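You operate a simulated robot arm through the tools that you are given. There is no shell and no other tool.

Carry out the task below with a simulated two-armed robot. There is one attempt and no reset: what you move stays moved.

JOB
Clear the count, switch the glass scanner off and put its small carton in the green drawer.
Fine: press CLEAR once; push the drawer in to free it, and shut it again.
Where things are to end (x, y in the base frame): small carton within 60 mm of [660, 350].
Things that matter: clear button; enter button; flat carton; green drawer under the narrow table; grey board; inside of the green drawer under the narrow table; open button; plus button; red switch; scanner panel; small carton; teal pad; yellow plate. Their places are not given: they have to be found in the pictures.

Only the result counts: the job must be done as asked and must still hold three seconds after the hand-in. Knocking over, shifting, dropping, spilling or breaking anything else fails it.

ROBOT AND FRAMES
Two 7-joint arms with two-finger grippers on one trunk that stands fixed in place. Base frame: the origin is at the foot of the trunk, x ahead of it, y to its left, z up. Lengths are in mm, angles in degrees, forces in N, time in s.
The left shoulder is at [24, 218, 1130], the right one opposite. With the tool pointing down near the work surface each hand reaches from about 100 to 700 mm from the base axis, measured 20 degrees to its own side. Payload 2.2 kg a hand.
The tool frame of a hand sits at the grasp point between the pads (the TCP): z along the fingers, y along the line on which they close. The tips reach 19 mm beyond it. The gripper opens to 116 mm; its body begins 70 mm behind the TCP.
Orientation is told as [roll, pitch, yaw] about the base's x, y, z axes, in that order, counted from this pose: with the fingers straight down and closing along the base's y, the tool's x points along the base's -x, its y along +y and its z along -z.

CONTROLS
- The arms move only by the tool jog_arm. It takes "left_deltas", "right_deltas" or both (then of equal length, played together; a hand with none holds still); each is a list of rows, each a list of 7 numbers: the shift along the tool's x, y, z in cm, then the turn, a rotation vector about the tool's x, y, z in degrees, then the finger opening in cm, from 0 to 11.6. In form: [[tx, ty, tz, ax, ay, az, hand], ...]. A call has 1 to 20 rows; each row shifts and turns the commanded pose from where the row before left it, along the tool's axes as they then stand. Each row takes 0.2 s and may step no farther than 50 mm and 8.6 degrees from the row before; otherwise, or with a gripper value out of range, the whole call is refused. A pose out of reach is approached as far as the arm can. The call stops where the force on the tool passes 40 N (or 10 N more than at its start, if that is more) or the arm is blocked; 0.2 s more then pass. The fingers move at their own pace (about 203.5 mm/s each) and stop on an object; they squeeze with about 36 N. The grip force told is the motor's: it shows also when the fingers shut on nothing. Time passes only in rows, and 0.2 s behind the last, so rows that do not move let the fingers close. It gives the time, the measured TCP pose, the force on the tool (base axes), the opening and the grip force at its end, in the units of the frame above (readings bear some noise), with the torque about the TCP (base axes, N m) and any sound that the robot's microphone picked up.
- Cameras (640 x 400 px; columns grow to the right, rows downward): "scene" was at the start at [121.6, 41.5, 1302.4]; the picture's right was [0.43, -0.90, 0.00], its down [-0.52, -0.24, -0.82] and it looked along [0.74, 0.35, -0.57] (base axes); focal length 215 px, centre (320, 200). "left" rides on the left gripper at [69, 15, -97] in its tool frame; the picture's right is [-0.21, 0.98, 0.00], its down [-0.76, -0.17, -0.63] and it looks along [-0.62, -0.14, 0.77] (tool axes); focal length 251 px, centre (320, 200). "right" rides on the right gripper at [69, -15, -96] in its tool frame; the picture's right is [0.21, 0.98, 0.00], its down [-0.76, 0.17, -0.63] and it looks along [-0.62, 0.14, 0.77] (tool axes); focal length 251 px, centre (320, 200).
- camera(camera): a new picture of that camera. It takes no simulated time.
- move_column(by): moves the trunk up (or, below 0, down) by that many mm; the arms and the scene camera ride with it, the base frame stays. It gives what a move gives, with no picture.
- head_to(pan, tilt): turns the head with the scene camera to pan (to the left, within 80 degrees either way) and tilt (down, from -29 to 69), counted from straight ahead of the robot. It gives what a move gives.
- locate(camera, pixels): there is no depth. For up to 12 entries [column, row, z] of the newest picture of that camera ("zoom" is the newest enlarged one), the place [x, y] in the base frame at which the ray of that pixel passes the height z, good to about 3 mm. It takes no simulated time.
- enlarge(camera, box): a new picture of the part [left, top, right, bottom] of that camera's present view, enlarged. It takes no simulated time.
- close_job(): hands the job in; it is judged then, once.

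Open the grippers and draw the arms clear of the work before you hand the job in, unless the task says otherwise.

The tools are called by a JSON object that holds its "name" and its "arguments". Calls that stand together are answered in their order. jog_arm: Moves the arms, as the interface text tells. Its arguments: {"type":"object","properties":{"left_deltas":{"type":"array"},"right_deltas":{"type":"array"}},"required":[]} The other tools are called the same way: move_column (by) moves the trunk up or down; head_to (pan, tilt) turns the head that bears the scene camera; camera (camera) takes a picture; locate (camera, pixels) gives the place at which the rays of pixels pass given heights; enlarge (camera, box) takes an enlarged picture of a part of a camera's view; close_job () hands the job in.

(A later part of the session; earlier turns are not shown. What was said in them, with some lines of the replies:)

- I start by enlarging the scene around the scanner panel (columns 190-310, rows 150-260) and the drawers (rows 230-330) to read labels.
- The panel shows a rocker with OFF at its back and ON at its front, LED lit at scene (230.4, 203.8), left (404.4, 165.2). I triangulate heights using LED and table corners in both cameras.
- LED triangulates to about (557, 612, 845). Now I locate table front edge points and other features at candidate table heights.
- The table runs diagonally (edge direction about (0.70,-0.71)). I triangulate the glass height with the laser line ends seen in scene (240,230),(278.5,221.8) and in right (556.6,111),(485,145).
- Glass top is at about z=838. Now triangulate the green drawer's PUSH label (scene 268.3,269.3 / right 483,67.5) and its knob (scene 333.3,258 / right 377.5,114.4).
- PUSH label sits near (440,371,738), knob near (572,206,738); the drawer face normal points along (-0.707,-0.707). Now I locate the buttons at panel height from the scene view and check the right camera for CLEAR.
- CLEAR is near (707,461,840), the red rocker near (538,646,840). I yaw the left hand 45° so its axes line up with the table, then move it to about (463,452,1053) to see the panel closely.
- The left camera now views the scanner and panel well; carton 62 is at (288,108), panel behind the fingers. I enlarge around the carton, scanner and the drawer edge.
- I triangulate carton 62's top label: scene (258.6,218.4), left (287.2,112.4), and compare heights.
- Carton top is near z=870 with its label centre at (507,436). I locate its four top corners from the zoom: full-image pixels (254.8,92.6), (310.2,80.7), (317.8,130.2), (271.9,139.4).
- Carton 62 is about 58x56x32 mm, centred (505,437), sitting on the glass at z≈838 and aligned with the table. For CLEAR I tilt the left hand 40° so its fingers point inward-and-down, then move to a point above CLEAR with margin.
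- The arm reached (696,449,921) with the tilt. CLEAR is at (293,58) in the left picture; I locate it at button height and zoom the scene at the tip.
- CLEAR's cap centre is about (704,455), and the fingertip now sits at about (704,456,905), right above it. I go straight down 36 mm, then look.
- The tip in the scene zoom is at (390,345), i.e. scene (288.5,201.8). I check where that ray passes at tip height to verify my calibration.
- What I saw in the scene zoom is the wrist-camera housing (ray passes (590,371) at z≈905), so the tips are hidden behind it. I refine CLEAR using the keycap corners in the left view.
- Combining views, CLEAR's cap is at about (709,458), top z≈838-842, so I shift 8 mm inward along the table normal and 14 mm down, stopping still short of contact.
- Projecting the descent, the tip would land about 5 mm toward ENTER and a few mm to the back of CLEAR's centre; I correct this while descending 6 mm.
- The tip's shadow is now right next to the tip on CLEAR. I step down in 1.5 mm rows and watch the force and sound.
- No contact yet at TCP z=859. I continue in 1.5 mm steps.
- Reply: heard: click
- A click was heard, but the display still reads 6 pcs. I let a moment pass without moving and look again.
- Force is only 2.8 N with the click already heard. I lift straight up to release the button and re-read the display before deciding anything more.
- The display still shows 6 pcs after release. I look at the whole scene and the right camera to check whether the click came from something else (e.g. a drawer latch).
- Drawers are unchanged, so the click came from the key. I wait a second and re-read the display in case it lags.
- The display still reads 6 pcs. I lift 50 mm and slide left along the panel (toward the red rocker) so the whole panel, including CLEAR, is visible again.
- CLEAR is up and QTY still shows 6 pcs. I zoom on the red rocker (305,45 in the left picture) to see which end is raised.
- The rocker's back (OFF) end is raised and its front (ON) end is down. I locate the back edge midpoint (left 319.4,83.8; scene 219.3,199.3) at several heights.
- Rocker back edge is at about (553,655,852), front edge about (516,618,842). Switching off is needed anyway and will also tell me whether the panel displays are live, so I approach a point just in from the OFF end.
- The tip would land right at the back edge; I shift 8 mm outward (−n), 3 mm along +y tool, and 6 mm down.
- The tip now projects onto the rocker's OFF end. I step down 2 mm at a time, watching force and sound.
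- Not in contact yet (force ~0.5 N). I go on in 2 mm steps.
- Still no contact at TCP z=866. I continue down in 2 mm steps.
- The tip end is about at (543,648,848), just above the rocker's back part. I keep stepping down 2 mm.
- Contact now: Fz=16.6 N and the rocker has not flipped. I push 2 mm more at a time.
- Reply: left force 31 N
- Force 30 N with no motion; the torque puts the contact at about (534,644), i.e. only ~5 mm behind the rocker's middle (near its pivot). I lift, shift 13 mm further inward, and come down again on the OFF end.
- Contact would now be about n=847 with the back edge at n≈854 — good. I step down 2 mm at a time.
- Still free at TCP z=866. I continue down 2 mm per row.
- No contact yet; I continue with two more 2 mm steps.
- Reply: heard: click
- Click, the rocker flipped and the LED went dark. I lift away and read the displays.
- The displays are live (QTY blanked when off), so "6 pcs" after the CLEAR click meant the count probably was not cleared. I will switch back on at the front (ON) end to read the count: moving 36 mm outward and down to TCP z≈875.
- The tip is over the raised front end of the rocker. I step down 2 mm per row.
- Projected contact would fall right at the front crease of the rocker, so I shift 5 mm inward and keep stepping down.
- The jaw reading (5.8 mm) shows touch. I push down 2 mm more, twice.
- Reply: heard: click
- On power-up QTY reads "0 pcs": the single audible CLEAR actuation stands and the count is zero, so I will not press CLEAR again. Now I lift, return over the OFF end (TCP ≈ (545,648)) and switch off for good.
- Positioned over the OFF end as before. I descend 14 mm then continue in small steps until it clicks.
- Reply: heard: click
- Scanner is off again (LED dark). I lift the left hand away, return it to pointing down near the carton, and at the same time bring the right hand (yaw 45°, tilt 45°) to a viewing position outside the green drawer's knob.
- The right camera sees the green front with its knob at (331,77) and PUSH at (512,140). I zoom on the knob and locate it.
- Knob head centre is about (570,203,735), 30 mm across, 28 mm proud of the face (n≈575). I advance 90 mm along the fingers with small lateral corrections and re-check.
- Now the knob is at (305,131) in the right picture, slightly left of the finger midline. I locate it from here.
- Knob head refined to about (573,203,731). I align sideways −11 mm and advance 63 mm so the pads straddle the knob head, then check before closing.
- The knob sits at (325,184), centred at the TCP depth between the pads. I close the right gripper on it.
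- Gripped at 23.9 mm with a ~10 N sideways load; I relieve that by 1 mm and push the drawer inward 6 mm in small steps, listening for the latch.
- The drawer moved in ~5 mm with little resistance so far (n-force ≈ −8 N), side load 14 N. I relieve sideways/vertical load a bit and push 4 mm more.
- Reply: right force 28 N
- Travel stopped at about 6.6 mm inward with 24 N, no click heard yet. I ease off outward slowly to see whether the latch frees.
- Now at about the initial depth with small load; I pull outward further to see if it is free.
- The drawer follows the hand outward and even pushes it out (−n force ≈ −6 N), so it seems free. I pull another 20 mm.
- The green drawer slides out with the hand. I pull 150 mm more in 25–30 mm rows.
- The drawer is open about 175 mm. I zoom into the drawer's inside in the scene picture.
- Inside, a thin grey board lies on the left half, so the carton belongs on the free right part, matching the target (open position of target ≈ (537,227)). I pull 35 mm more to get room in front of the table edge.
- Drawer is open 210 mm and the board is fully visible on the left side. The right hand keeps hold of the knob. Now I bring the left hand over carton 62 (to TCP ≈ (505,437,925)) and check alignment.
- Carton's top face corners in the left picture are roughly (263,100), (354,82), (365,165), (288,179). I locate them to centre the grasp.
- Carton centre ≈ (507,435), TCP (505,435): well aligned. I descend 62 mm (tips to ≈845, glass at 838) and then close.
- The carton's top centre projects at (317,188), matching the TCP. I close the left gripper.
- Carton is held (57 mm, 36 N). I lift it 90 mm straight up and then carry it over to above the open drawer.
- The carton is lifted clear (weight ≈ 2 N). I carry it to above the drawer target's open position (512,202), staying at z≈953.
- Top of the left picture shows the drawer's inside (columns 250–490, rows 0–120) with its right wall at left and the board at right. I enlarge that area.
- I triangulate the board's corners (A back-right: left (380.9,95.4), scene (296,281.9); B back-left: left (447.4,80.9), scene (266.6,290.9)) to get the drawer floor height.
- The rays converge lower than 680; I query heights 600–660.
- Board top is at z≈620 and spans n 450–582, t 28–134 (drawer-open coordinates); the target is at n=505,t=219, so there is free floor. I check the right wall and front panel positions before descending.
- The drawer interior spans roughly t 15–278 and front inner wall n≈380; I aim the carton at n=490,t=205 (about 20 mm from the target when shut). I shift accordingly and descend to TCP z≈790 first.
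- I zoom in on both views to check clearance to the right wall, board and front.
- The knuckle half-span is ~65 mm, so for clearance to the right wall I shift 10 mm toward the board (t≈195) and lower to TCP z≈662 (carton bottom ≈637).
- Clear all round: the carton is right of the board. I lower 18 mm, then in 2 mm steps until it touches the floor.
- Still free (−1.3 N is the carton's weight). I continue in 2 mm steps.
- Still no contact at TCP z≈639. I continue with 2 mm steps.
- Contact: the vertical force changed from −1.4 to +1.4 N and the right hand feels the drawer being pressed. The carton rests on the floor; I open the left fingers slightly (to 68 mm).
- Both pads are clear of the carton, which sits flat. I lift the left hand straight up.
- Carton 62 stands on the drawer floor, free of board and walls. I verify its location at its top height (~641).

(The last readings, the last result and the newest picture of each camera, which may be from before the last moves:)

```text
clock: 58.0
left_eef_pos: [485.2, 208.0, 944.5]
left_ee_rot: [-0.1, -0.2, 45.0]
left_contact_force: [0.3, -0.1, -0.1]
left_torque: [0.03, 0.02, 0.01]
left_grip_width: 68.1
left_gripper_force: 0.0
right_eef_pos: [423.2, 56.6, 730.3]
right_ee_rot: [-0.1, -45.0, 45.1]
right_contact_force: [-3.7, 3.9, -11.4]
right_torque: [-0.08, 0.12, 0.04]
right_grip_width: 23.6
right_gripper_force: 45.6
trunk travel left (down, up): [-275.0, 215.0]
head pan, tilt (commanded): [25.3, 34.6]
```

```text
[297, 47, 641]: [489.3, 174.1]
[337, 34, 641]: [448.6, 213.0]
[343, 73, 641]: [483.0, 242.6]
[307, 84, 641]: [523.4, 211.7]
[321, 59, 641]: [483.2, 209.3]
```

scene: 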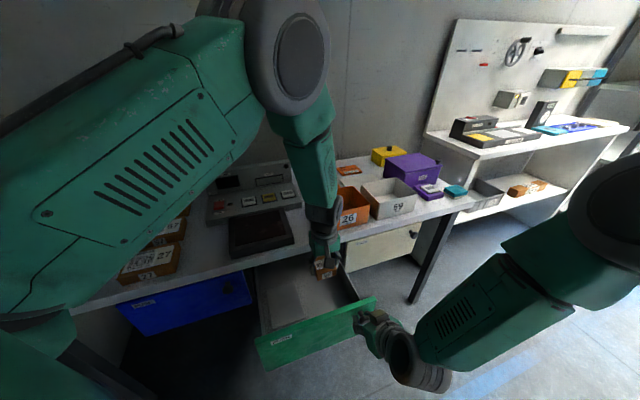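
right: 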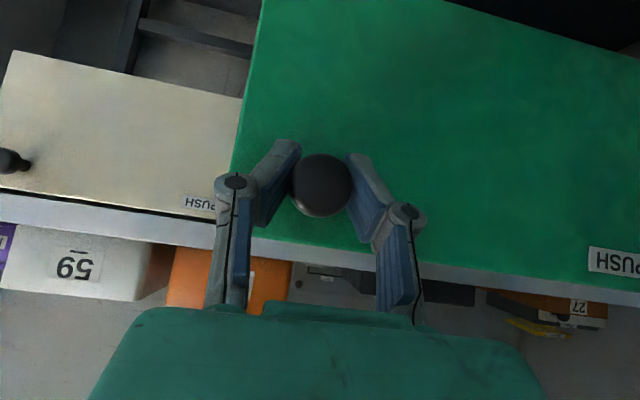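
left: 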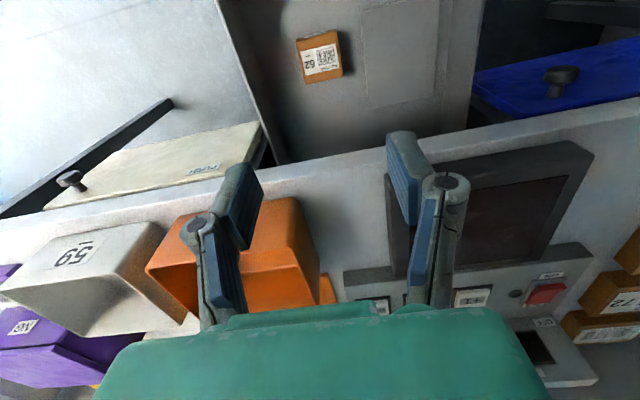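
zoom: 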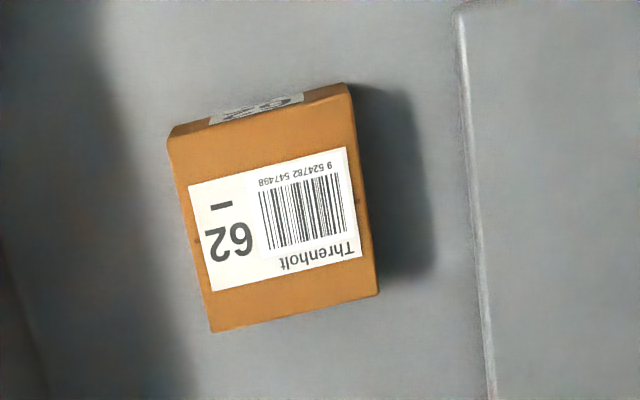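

Carton centre is ≈(486,210), which becomes ≈(634,358) when the drawer is shut — within 60 mm. I retract the left hand up and to the left.

{"name": "jog_arm", "arguments": {"left_deltas": [[0, 0, -3.0, 0, 0, 0, 6.8], [-1.25, 3.34, -2.0, 0, 0, 0, 8], [-1.25, 3.34, -2.0, 0, 0, 0, 10], [-1.25, 3.34, -2.0, 0, 0, 0, 11.6], [-1.25, 3.34, -2.0, 0, 0, 0, 11.6], [-1.25, 3.34, -2.0, 0, 0, 0, 11.6], [-1.25, 3.34, -2.0, 0, 0, 0, 11.6], [-1.25, 3.34, -2.0, 0, 0, 0, 11.6], [-1.25, 3.34, -2.0, 0, 0, 0, 11.6], [-1.25, 3.34, -2.0, 0, 0, 0, 11.6], [0, 0, 0, 0, 0, 0, 11.6]]}}

{"name": "camera", "arguments": {"camera": "scene"}}

```text
clock: 60.4
left_eef_pos: [352.2, 500.8, 1153.1]
left_ee_rot: [0.0, -0.2, 45.1]
left_contact_force: [-0.6, -0.2, 0.3]
left_torque: [0.02, -0.03, 0.01]
left_grip_width: 116.0
left_gripper_force: 0.1
right_eef_pos: [424.6, 56.2, 729.9]
right_ee_rot: [0.0, -45.0, 45.0]
right_contact_force: [-2.8, 3.5, -11.7]
right_torque: [-0.33, 0.17, -0.1]
right_grip_width: 23.6
right_gripper_force: 45.2
trunk travel left (down, up): [-275.0, 215.0]
head pan, tilt (commanded): [25.3, 34.6]
```

```text
taken
```

scene: 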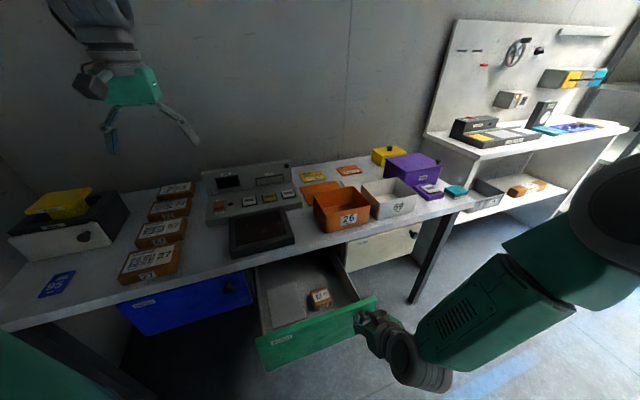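

The left arm is clear. Now I push the drawer in with the right hand, 180 mm with gentle start and stop.

{"name": "jog_arm", "arguments": {"right_deltas": [[-0.354, 0, 0.354, 0, 0, 0, 0], [-0.707, 0, 0.707, 0, 0, 0, 0], [-1.061, 0, 1.061, 0, 0, 0, 0], [-1.061, 0, 1.061, 0, 0, 0, 0], [-1.061, 0, 1.061, 0, 0, 0, 0], [-1.061, 0, 1.061, 0, 0, 0, 0], [-1.061, 0, 1.061, 0, 0, 0, 0], [-1.061, 0, 1.061, 0, 0, 0, 0], [-1.061, 0, 1.061, 0, 0, 0, 0], [-1.061, 0, 1.061, 0, 0, 0, 0], [-1.061, 0, 1.061, 0, 0, 0, 0], [-1.061, 0, 1.061, 0, 0, 0, 0], [-0.707, 0, 0.707, 0, 0, 0, 0], [-0.354, 0, 0.354, 0, 0, 0, 0]]}}

{"name": "enlarge", "arguments": {"camera": "scene", "box": [240, 210, 416, 320]}}

```text
clock: 63.4
left_eef_pos: [352.1, 499.8, 1153.9]
left_ee_rot: [-0.1, -0.1, 44.9]
left_contact_force: [0.3, 0.0, 0.0]
left_torque: [-0.01, 0.0, 0.03]
left_grip_width: 116.0
left_gripper_force: 0.1
right_eef_pos: [551.2, 183.5, 729.2]
right_ee_rot: [0.0, -45.0, 45.1]
right_contact_force: [-1.7, -1.5, -7.3]
right_torque: [-0.34, 0.37, 0.01]
right_grip_width: 23.8
right_gripper_force: 44.3
trunk travel left (down, up): [-275.0, 215.0]
head pan, tilt (commanded): [25.3, 34.6]
```

```text
3.64 times, centred on (328, 265) of scene
```

zoom: 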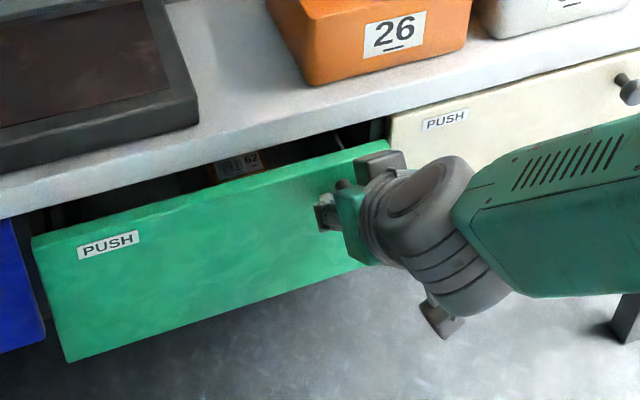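

About 30 mm remain to the closed position. I push 24 mm more, then in 2 mm steps listening for the latch.

{"name": "jog_arm", "arguments": {"right_deltas": [[-0.424, 0, 0.424, 0, 0, 0, 0], [-0.424, 0, 0.424, 0, 0, 0, 0], [-0.424, 0, 0.424, 0, 0, 0, 0], [-0.424, 0, 0.424, 0, 0, 0, 0], [-0.141, 0, 0.141, 0, 0, 0, 0]]}}

```text
clock: 64.6
left_eef_pos: [352.3, 500.1, 1153.3]
left_ee_rot: [-0.1, -0.2, 45.0]
left_contact_force: [0.0, 0.3, -0.6]
left_torque: [0.01, -0.01, 0.02]
left_grip_width: 116.1
left_gripper_force: 0.0
right_eef_pos: [569.0, 202.4, 729.4]
right_ee_rot: [0.0, -45.1, 45.0]
right_contact_force: [-5.7, -3.9, -7.7]
right_torque: [-0.09, -0.08, -0.1]
right_grip_width: 23.3
right_gripper_force: 45.6
trunk travel left (down, up): [-275.0, 215.0]
head pan, tilt (commanded): [25.3, 34.6]
```

Now at n≈545 (closed was ≈549). I push on in 2 mm steps.

{"name": "jog_arm", "arguments": {"right_deltas": [[-0.141, 0, 0.141, 0, 0, 0, 0], [-0.141, 0, 0.141, 0, 0, 0, 0], [-0.141, 0, 0.141, 0, 0, 0, 0]]}}

```text
clock: 65.4
left_eef_pos: [350.6, 500.1, 1153.6]
left_ee_rot: [-0.1, -0.1, 45.0]
left_contact_force: [0.2, 0.3, 0.2]
left_torque: [-0.01, 0.0, -0.02]
left_grip_width: 115.8
left_gripper_force: 0.1
right_eef_pos: [574.5, 205.0, 730.3]
right_ee_rot: [0.1, -44.9, 45.0]
right_contact_force: [-6.8, -3.5, -11.0]
right_torque: [-0.42, 0.33, -0.02]
right_grip_width: 23.6
right_gripper_force: 44.3
trunk travel left (down, up): [-275.0, 215.0]
head pan, tilt (commanded): [25.3, 34.6]
```

n≈551 with −7 N spring load. I continue pushing to the end stop as before.

{"name": "jog_arm", "arguments": {"right_deltas": [[-0.141, 0, 0.141, 0, 0, 0, 0], [-0.141, 0, 0.141, 0, 0, 0, 0], [-0.141, 0, 0.141, 0, 0, 0, 0]]}}

```text
clock: 66.2
left_eef_pos: [351.3, 499.9, 1154.7]
left_ee_rot: [-0.1, -0.2, 45.0]
left_contact_force: [-0.3, 0.3, 0.1]
left_torque: [0.0, 0.03, 0.02]
left_grip_width: 116.2
left_gripper_force: 0.1
right_eef_pos: [577.4, 210.9, 729.9]
right_ee_rot: [0.0, -45.1, 45.0]
right_contact_force: [-11.3, -6.5, -11.1]
right_torque: [-0.27, 0.02, -0.05]
right_grip_width: 23.0
right_gripper_force: 45.6
trunk travel left (down, up): [-275.0, 215.0]
head pan, tilt (commanded): [25.3, 34.6]
```

At n≈557, force rising (−12.6 N): near the stop. One more push to ~25 N as in the opening, then I back off.

{"name": "jog_arm", "arguments": {"right_deltas": [[-0.141, 0, 0.141, 0, 0, 0, 0], [-0.07, 0, 0.07, 0, 0, 0, 0]]}}

```text
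clock: 66.8
left_eef_pos: [349.7, 498.4, 1155.6]
left_ee_rot: [-0.1, -0.3, 45.0]
left_contact_force: [-0.4, -0.1, -0.3]
left_torque: [0.0, 0.05, 0.01]
left_grip_width: 116.1
left_gripper_force: 0.0
right_eef_pos: [576.9, 210.7, 729.7]
right_ee_rot: [0.1, -45.0, 45.0]
right_contact_force: [-23.2, -19.8, -7.5]
right_torque: [-0.44, 0.1, 0.03]
right_grip_width: 23.5
right_gripper_force: 44.7
trunk travel left (down, up): [-275.0, 215.0]
head pan, tilt (commanded): [25.3, 34.6]
```

At the stop with 30 N. I back off 2 mm at a time to see whether the latch now holds.

{"name": "jog_arm", "arguments": {"right_deltas": [[0.141, 0, -0.141, 0, 0, 0, 0], [0.141, 0, -0.141, 0, 0, 0, 0], [0.141, 0, -0.141, 0, 0, 0, 0], [0.141, 0, -0.141, 0, 0, 0, 0]]}}

```text
clock: 67.8
left_eef_pos: [351.1, 500.4, 1152.1]
left_ee_rot: [0.0, -0.1, 45.0]
left_contact_force: [0.1, 0.2, -0.1]
left_torque: [0.0, 0.03, 0.0]
left_grip_width: 115.9
left_gripper_force: 0.0
right_eef_pos: [576.2, 207.6, 729.4]
right_ee_rot: [0.1, -45.0, 45.1]
right_contact_force: [-6.9, -3.5, -17.0]
right_torque: [-0.57, 0.34, -0.32]
right_grip_width: 23.5
right_gripper_force: 45.4
trunk travel left (down, up): [-275.0, 215.0]
head pan, tilt (commanded): [25.3, 34.6]
```

Still a −7 N outward spring load at n≈554. I keep backing off to the originally closed position (n≈549) and slightly past.

{"name": "jog_arm", "arguments": {"right_deltas": [[0.141, 0, -0.141, 0, 0, 0, 0], [0.141, 0, -0.141, 0, 0, 0, 0]]}}

```text
clock: 68.4
left_eef_pos: [352.0, 502.6, 1152.7]
left_ee_rot: [-0.1, 0.0, 45.1]
left_contact_force: [0.3, -0.2, -0.3]
left_torque: [-0.02, -0.01, 0.01]
left_grip_width: 116.0
left_gripper_force: 0.1
right_eef_pos: [573.6, 204.3, 729.9]
right_ee_rot: [0.0, -45.0, 45.1]
right_contact_force: [2.2, 2.6, -18.3]
right_torque: [0.45, -0.04, 0.19]
right_grip_width: 23.2
right_gripper_force: 45.3
trunk travel left (down, up): [-275.0, 215.0]
head pan, tilt (commanded): [25.3, 34.6]
```

At n≈550 the force has flipped to +3 N (drawer now resists being pulled), i.e. the latch holds. I confirm with one gentle 1.5 mm pull.

{"name": "jog_arm", "arguments": {"right_deltas": [[0.106, 0, -0.106, 0, 0, 0, 0]]}}

```text
clock: 68.8
left_eef_pos: [351.8, 502.3, 1152.0]
left_ee_rot: [-0.1, 0.1, 45.0]
left_contact_force: [-0.1, -0.2, 0.0]
left_torque: [0.01, 0.02, -0.01]
left_grip_width: 115.8
left_gripper_force: 0.1
right_eef_pos: [573.2, 206.0, 730.4]
right_ee_rot: [-0.2, -45.0, 45.1]
right_contact_force: [8.3, 11.0, -18.6]
right_torque: [0.34, -0.15, 0.03]
right_grip_width: 23.4
right_gripper_force: 45.2
trunk travel left (down, up): [-275.0, 215.0]
head pan, tilt (commanded): [25.3, 34.6]
```

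Latched: +13.6 N holding against the pull. I relieve the load (1.5 mm in, 2 mm down) before releasing the knob.

{"name": "jog_arm", "arguments": {"right_deltas": [[-0.106, 0, 0.106, 0, 0, 0, 0], [0.141, 0, 0.141, 0, 0, 0, 0], [0, 0, 0, 0, 0, 0, 0]]}}

```text
clock: 69.6
left_eef_pos: [352.6, 502.6, 1153.6]
left_ee_rot: [-0.2, -0.1, 45.0]
left_contact_force: [-1.3, 0.0, 0.2]
left_torque: [0.02, -0.01, -0.03]
left_grip_width: 116.2
left_gripper_force: 0.0
right_eef_pos: [572.4, 205.2, 729.4]
right_ee_rot: [0.0, -45.3, 45.0]
right_contact_force: [3.7, 9.4, 0.3]
right_torque: [0.15, 0.41, 0.03]
right_grip_width: 23.3
right_gripper_force: 45.1
trunk travel left (down, up): [-275.0, 215.0]
head pan, tilt (commanded): [25.3, 34.6]
```

Load is small now. I ease 1 mm further in and open the right gripper.

{"name": "jog_arm", "arguments": {"right_deltas": [[-0.07, 0, 0.07, 0, 0, 0, 0], [0, 0, 0, 0, 0, 0, 3], [0, 0, 0, 0, 0, 0, 5], [0, 0, 0, 0, 0, 0, 8], [0, 0, 0, 0, 0, 0, 8]]}}

{"name": "camera", "arguments": {"camera": "right"}}

{"name": "enlarge", "arguments": {"camera": "scene", "box": [240, 210, 416, 320]}}

```text
clock: 70.8
left_eef_pos: [351.1, 500.4, 1153.8]
left_ee_rot: [-0.1, -0.1, 45.1]
left_contact_force: [0.0, 0.3, 0.7]
left_torque: [-0.03, 0.01, -0.01]
left_grip_width: 116.0
left_gripper_force: 0.0
right_eef_pos: [572.3, 204.2, 728.8]
right_ee_rot: [-0.1, -45.1, 45.1]
right_contact_force: [0.2, 0.4, 0.3]
right_torque: [0.0, 0.03, 0.01]
right_grip_width: 80.2
right_gripper_force: 0.0
trunk travel left (down, up): [-275.0, 215.0]
head pan, tilt (commanded): [25.3, 34.6]
```

```text
taken
```

right: 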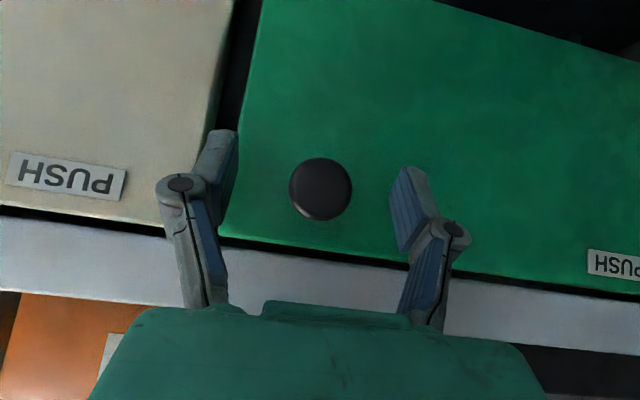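

```text
3.64 times, centred on (328, 265) of scene
```

zoom: 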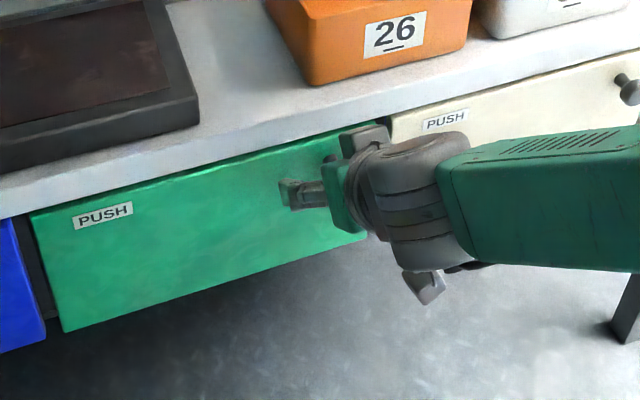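

The drawer stays shut with the knob released. I back the right hand out along its fingers and raise it clear.

{"name": "jog_arm", "arguments": {"right_deltas": [[0, 0, -2.0, 0, 0, 0, 8], [0, 0, -4.0, 0, 0, 0, 8], [0, 0, -4.0, 0, 0, 0, 8], [0, 0, -4.5, 0, 0, 0, 10], [-3, 0, -3.3, 0, 0, 0, 11.6], [-3, 0, -3.3, 0, 0, 0, 11.6], [-3, 0, -3.3, 0, 0, 0, 11.6], [-3, 0, -3.3, 0, 0, 0, 11.6], [-3, 0, -3.3, 0, 0, 0, 11.6], [-3, 0, -3.3, 0, 0, 0, 11.6], [-3, 0, -3.3, 0, 0, 0, 11.6], [0, 0, 0, 0, 0, 0, 11.6]]}}

{"name": "camera", "arguments": {"camera": "scene"}}

{"name": "enlarge", "arguments": {"camera": "scene", "box": [200, 190, 360, 290]}}

{"name": "camera", "arguments": {"camera": "right"}}

```text
clock: 73.4
left_eef_pos: [352.9, 499.6, 1153.3]
left_ee_rot: [0.0, -0.1, 45.0]
left_contact_force: [0.3, -0.1, 0.5]
left_torque: [0.0, 0.02, -0.01]
left_grip_width: 115.7
left_gripper_force: 0.0
right_eef_pos: [489.4, 120.7, 1141.6]
right_ee_rot: [0.1, -45.0, 45.0]
right_contact_force: [0.5, -0.1, 0.2]
right_torque: [-0.01, 0.0, 0.0]
right_grip_width: 115.7
right_gripper_force: 0.0
trunk travel left (down, up): [-275.0, 215.0]
head pan, tilt (commanded): [25.3, 34.6]
```

```text
taken
```

scene: 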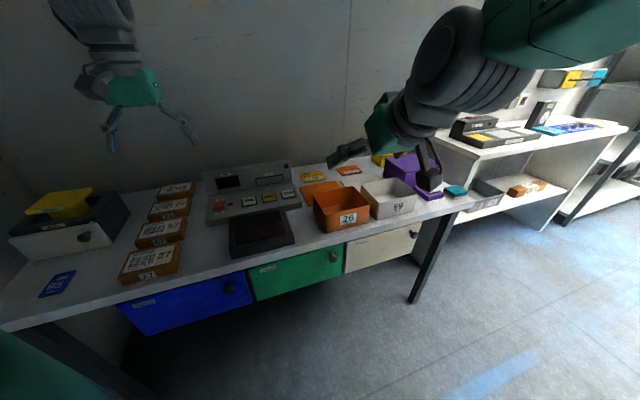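

```text
4.00 times, centred on (280, 240) of scene
```

zoom: 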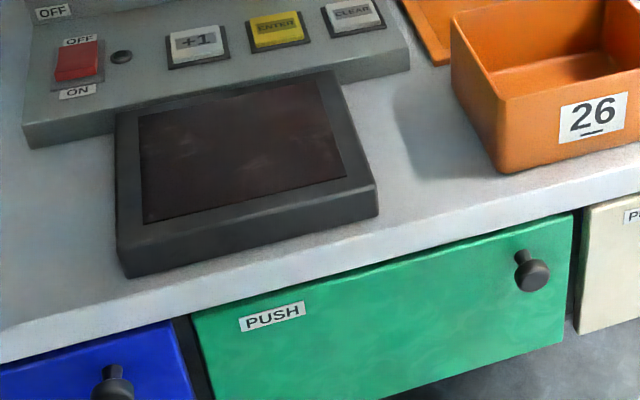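

```text
taken
```

right: 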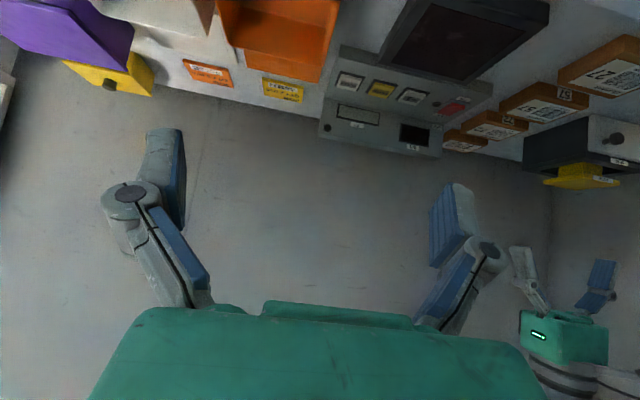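

The drawer sits exactly where it was originally (PUSH and knob at the same pixels), the scanner is dark with the rocker at OFF, and the carton is inside. I draw the right hand a bit further from the table and take a last look at the panel.

{"name": "jog_arm", "arguments": {"right_deltas": [[2.1, 0, -2.1, 0, 0, 0, 11.6], [2.1, 0, -2.1, 0, 0, 0, 11.6], [0, 0, 0, 0, 0, 0, 11.6], [0, 0, 0, 0, 0, 0, 11.6], [0, 0, 0, 0, 0, 0, 11.6]]}}

{"name": "enlarge", "arguments": {"camera": "scene", "box": [150, 150, 470, 310]}}

{"name": "enlarge", "arguments": {"camera": "scene", "box": [190, 150, 318, 230]}}

```text
clock: 74.6
left_eef_pos: [351.5, 502.7, 1153.9]
left_ee_rot: [-0.1, -0.2, 45.1]
left_contact_force: [0.0, -0.4, -0.2]
left_torque: [-0.03, -0.02, -0.02]
left_grip_width: 116.1
left_gripper_force: 0.0
right_eef_pos: [446.5, 80.6, 1142.5]
right_ee_rot: [-0.1, -45.0, 45.1]
right_contact_force: [0.1, -0.8, -0.5]
right_torque: [0.02, 0.0, -0.02]
right_grip_width: 116.1
right_gripper_force: 0.1
trunk travel left (down, up): [-275.0, 215.0]
head pan, tilt (commanded): [25.3, 34.6]
```

```text
2.00 times, centred on (310, 230) of scene
```

zoom: 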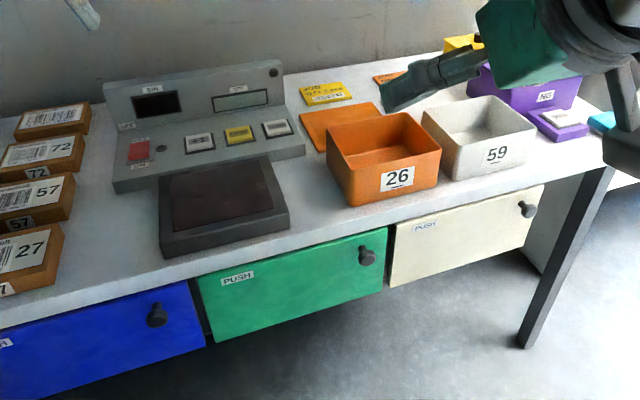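

```text
5.00 times, centred on (254, 190) of scene
```

zoom: 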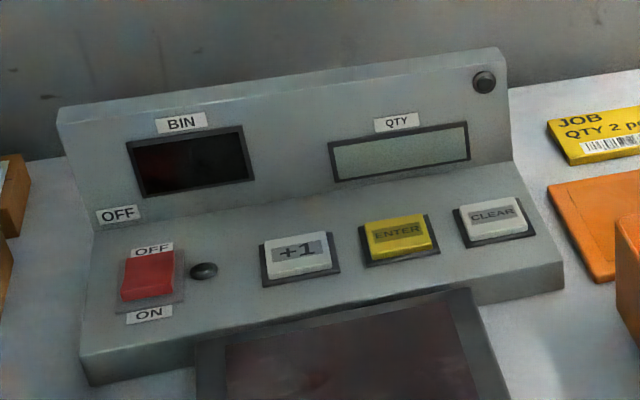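

The green drawer is shut and latched with carton 62 inside. The scanner is off, the displays are dark, and both hands are open and clear. CLEAR clicked once, and the count read 0 pcs when I briefly powered the scanner on to check it before switching it off for good. I hand the job in.

{"name": "close_job", "arguments": {}}

```text
The job is handed in.
```

I've handed the job in with everything done. My one doubt is whether the CLEAR press itself is what zeroed the count.

- **Count:** I pressed CLEAR once and heard it click, but the display still read 6 pcs. After I switched the scanner off and on again, it read 0 pcs. Either the display only caught up at power-up, or the power cycle did the clearing. I did not press CLEAR again, because the job asked for a single press.
- **Scanner:** It is off, with the switch at OFF and the light and displays dark. I switched it off, briefly back on to read the count, then off for good.
- **Small carton:** Carton 62 is on the floor of the green drawer, on the free side beside the grey board. I measured it at about (486, 210) with the drawer open. That works out to about (634, 358) with it shut, roughly 27 mm from the target. I couldn't see it once the drawer was closed.
- **Green drawer:** I pushed it in to free it and shut it again at the end. It resisted a gentle pull, so the latch is holding, and it sits where it started.

Both grippers are open and the arms are clear of the table. Nothing else looked moved in the last pictures.
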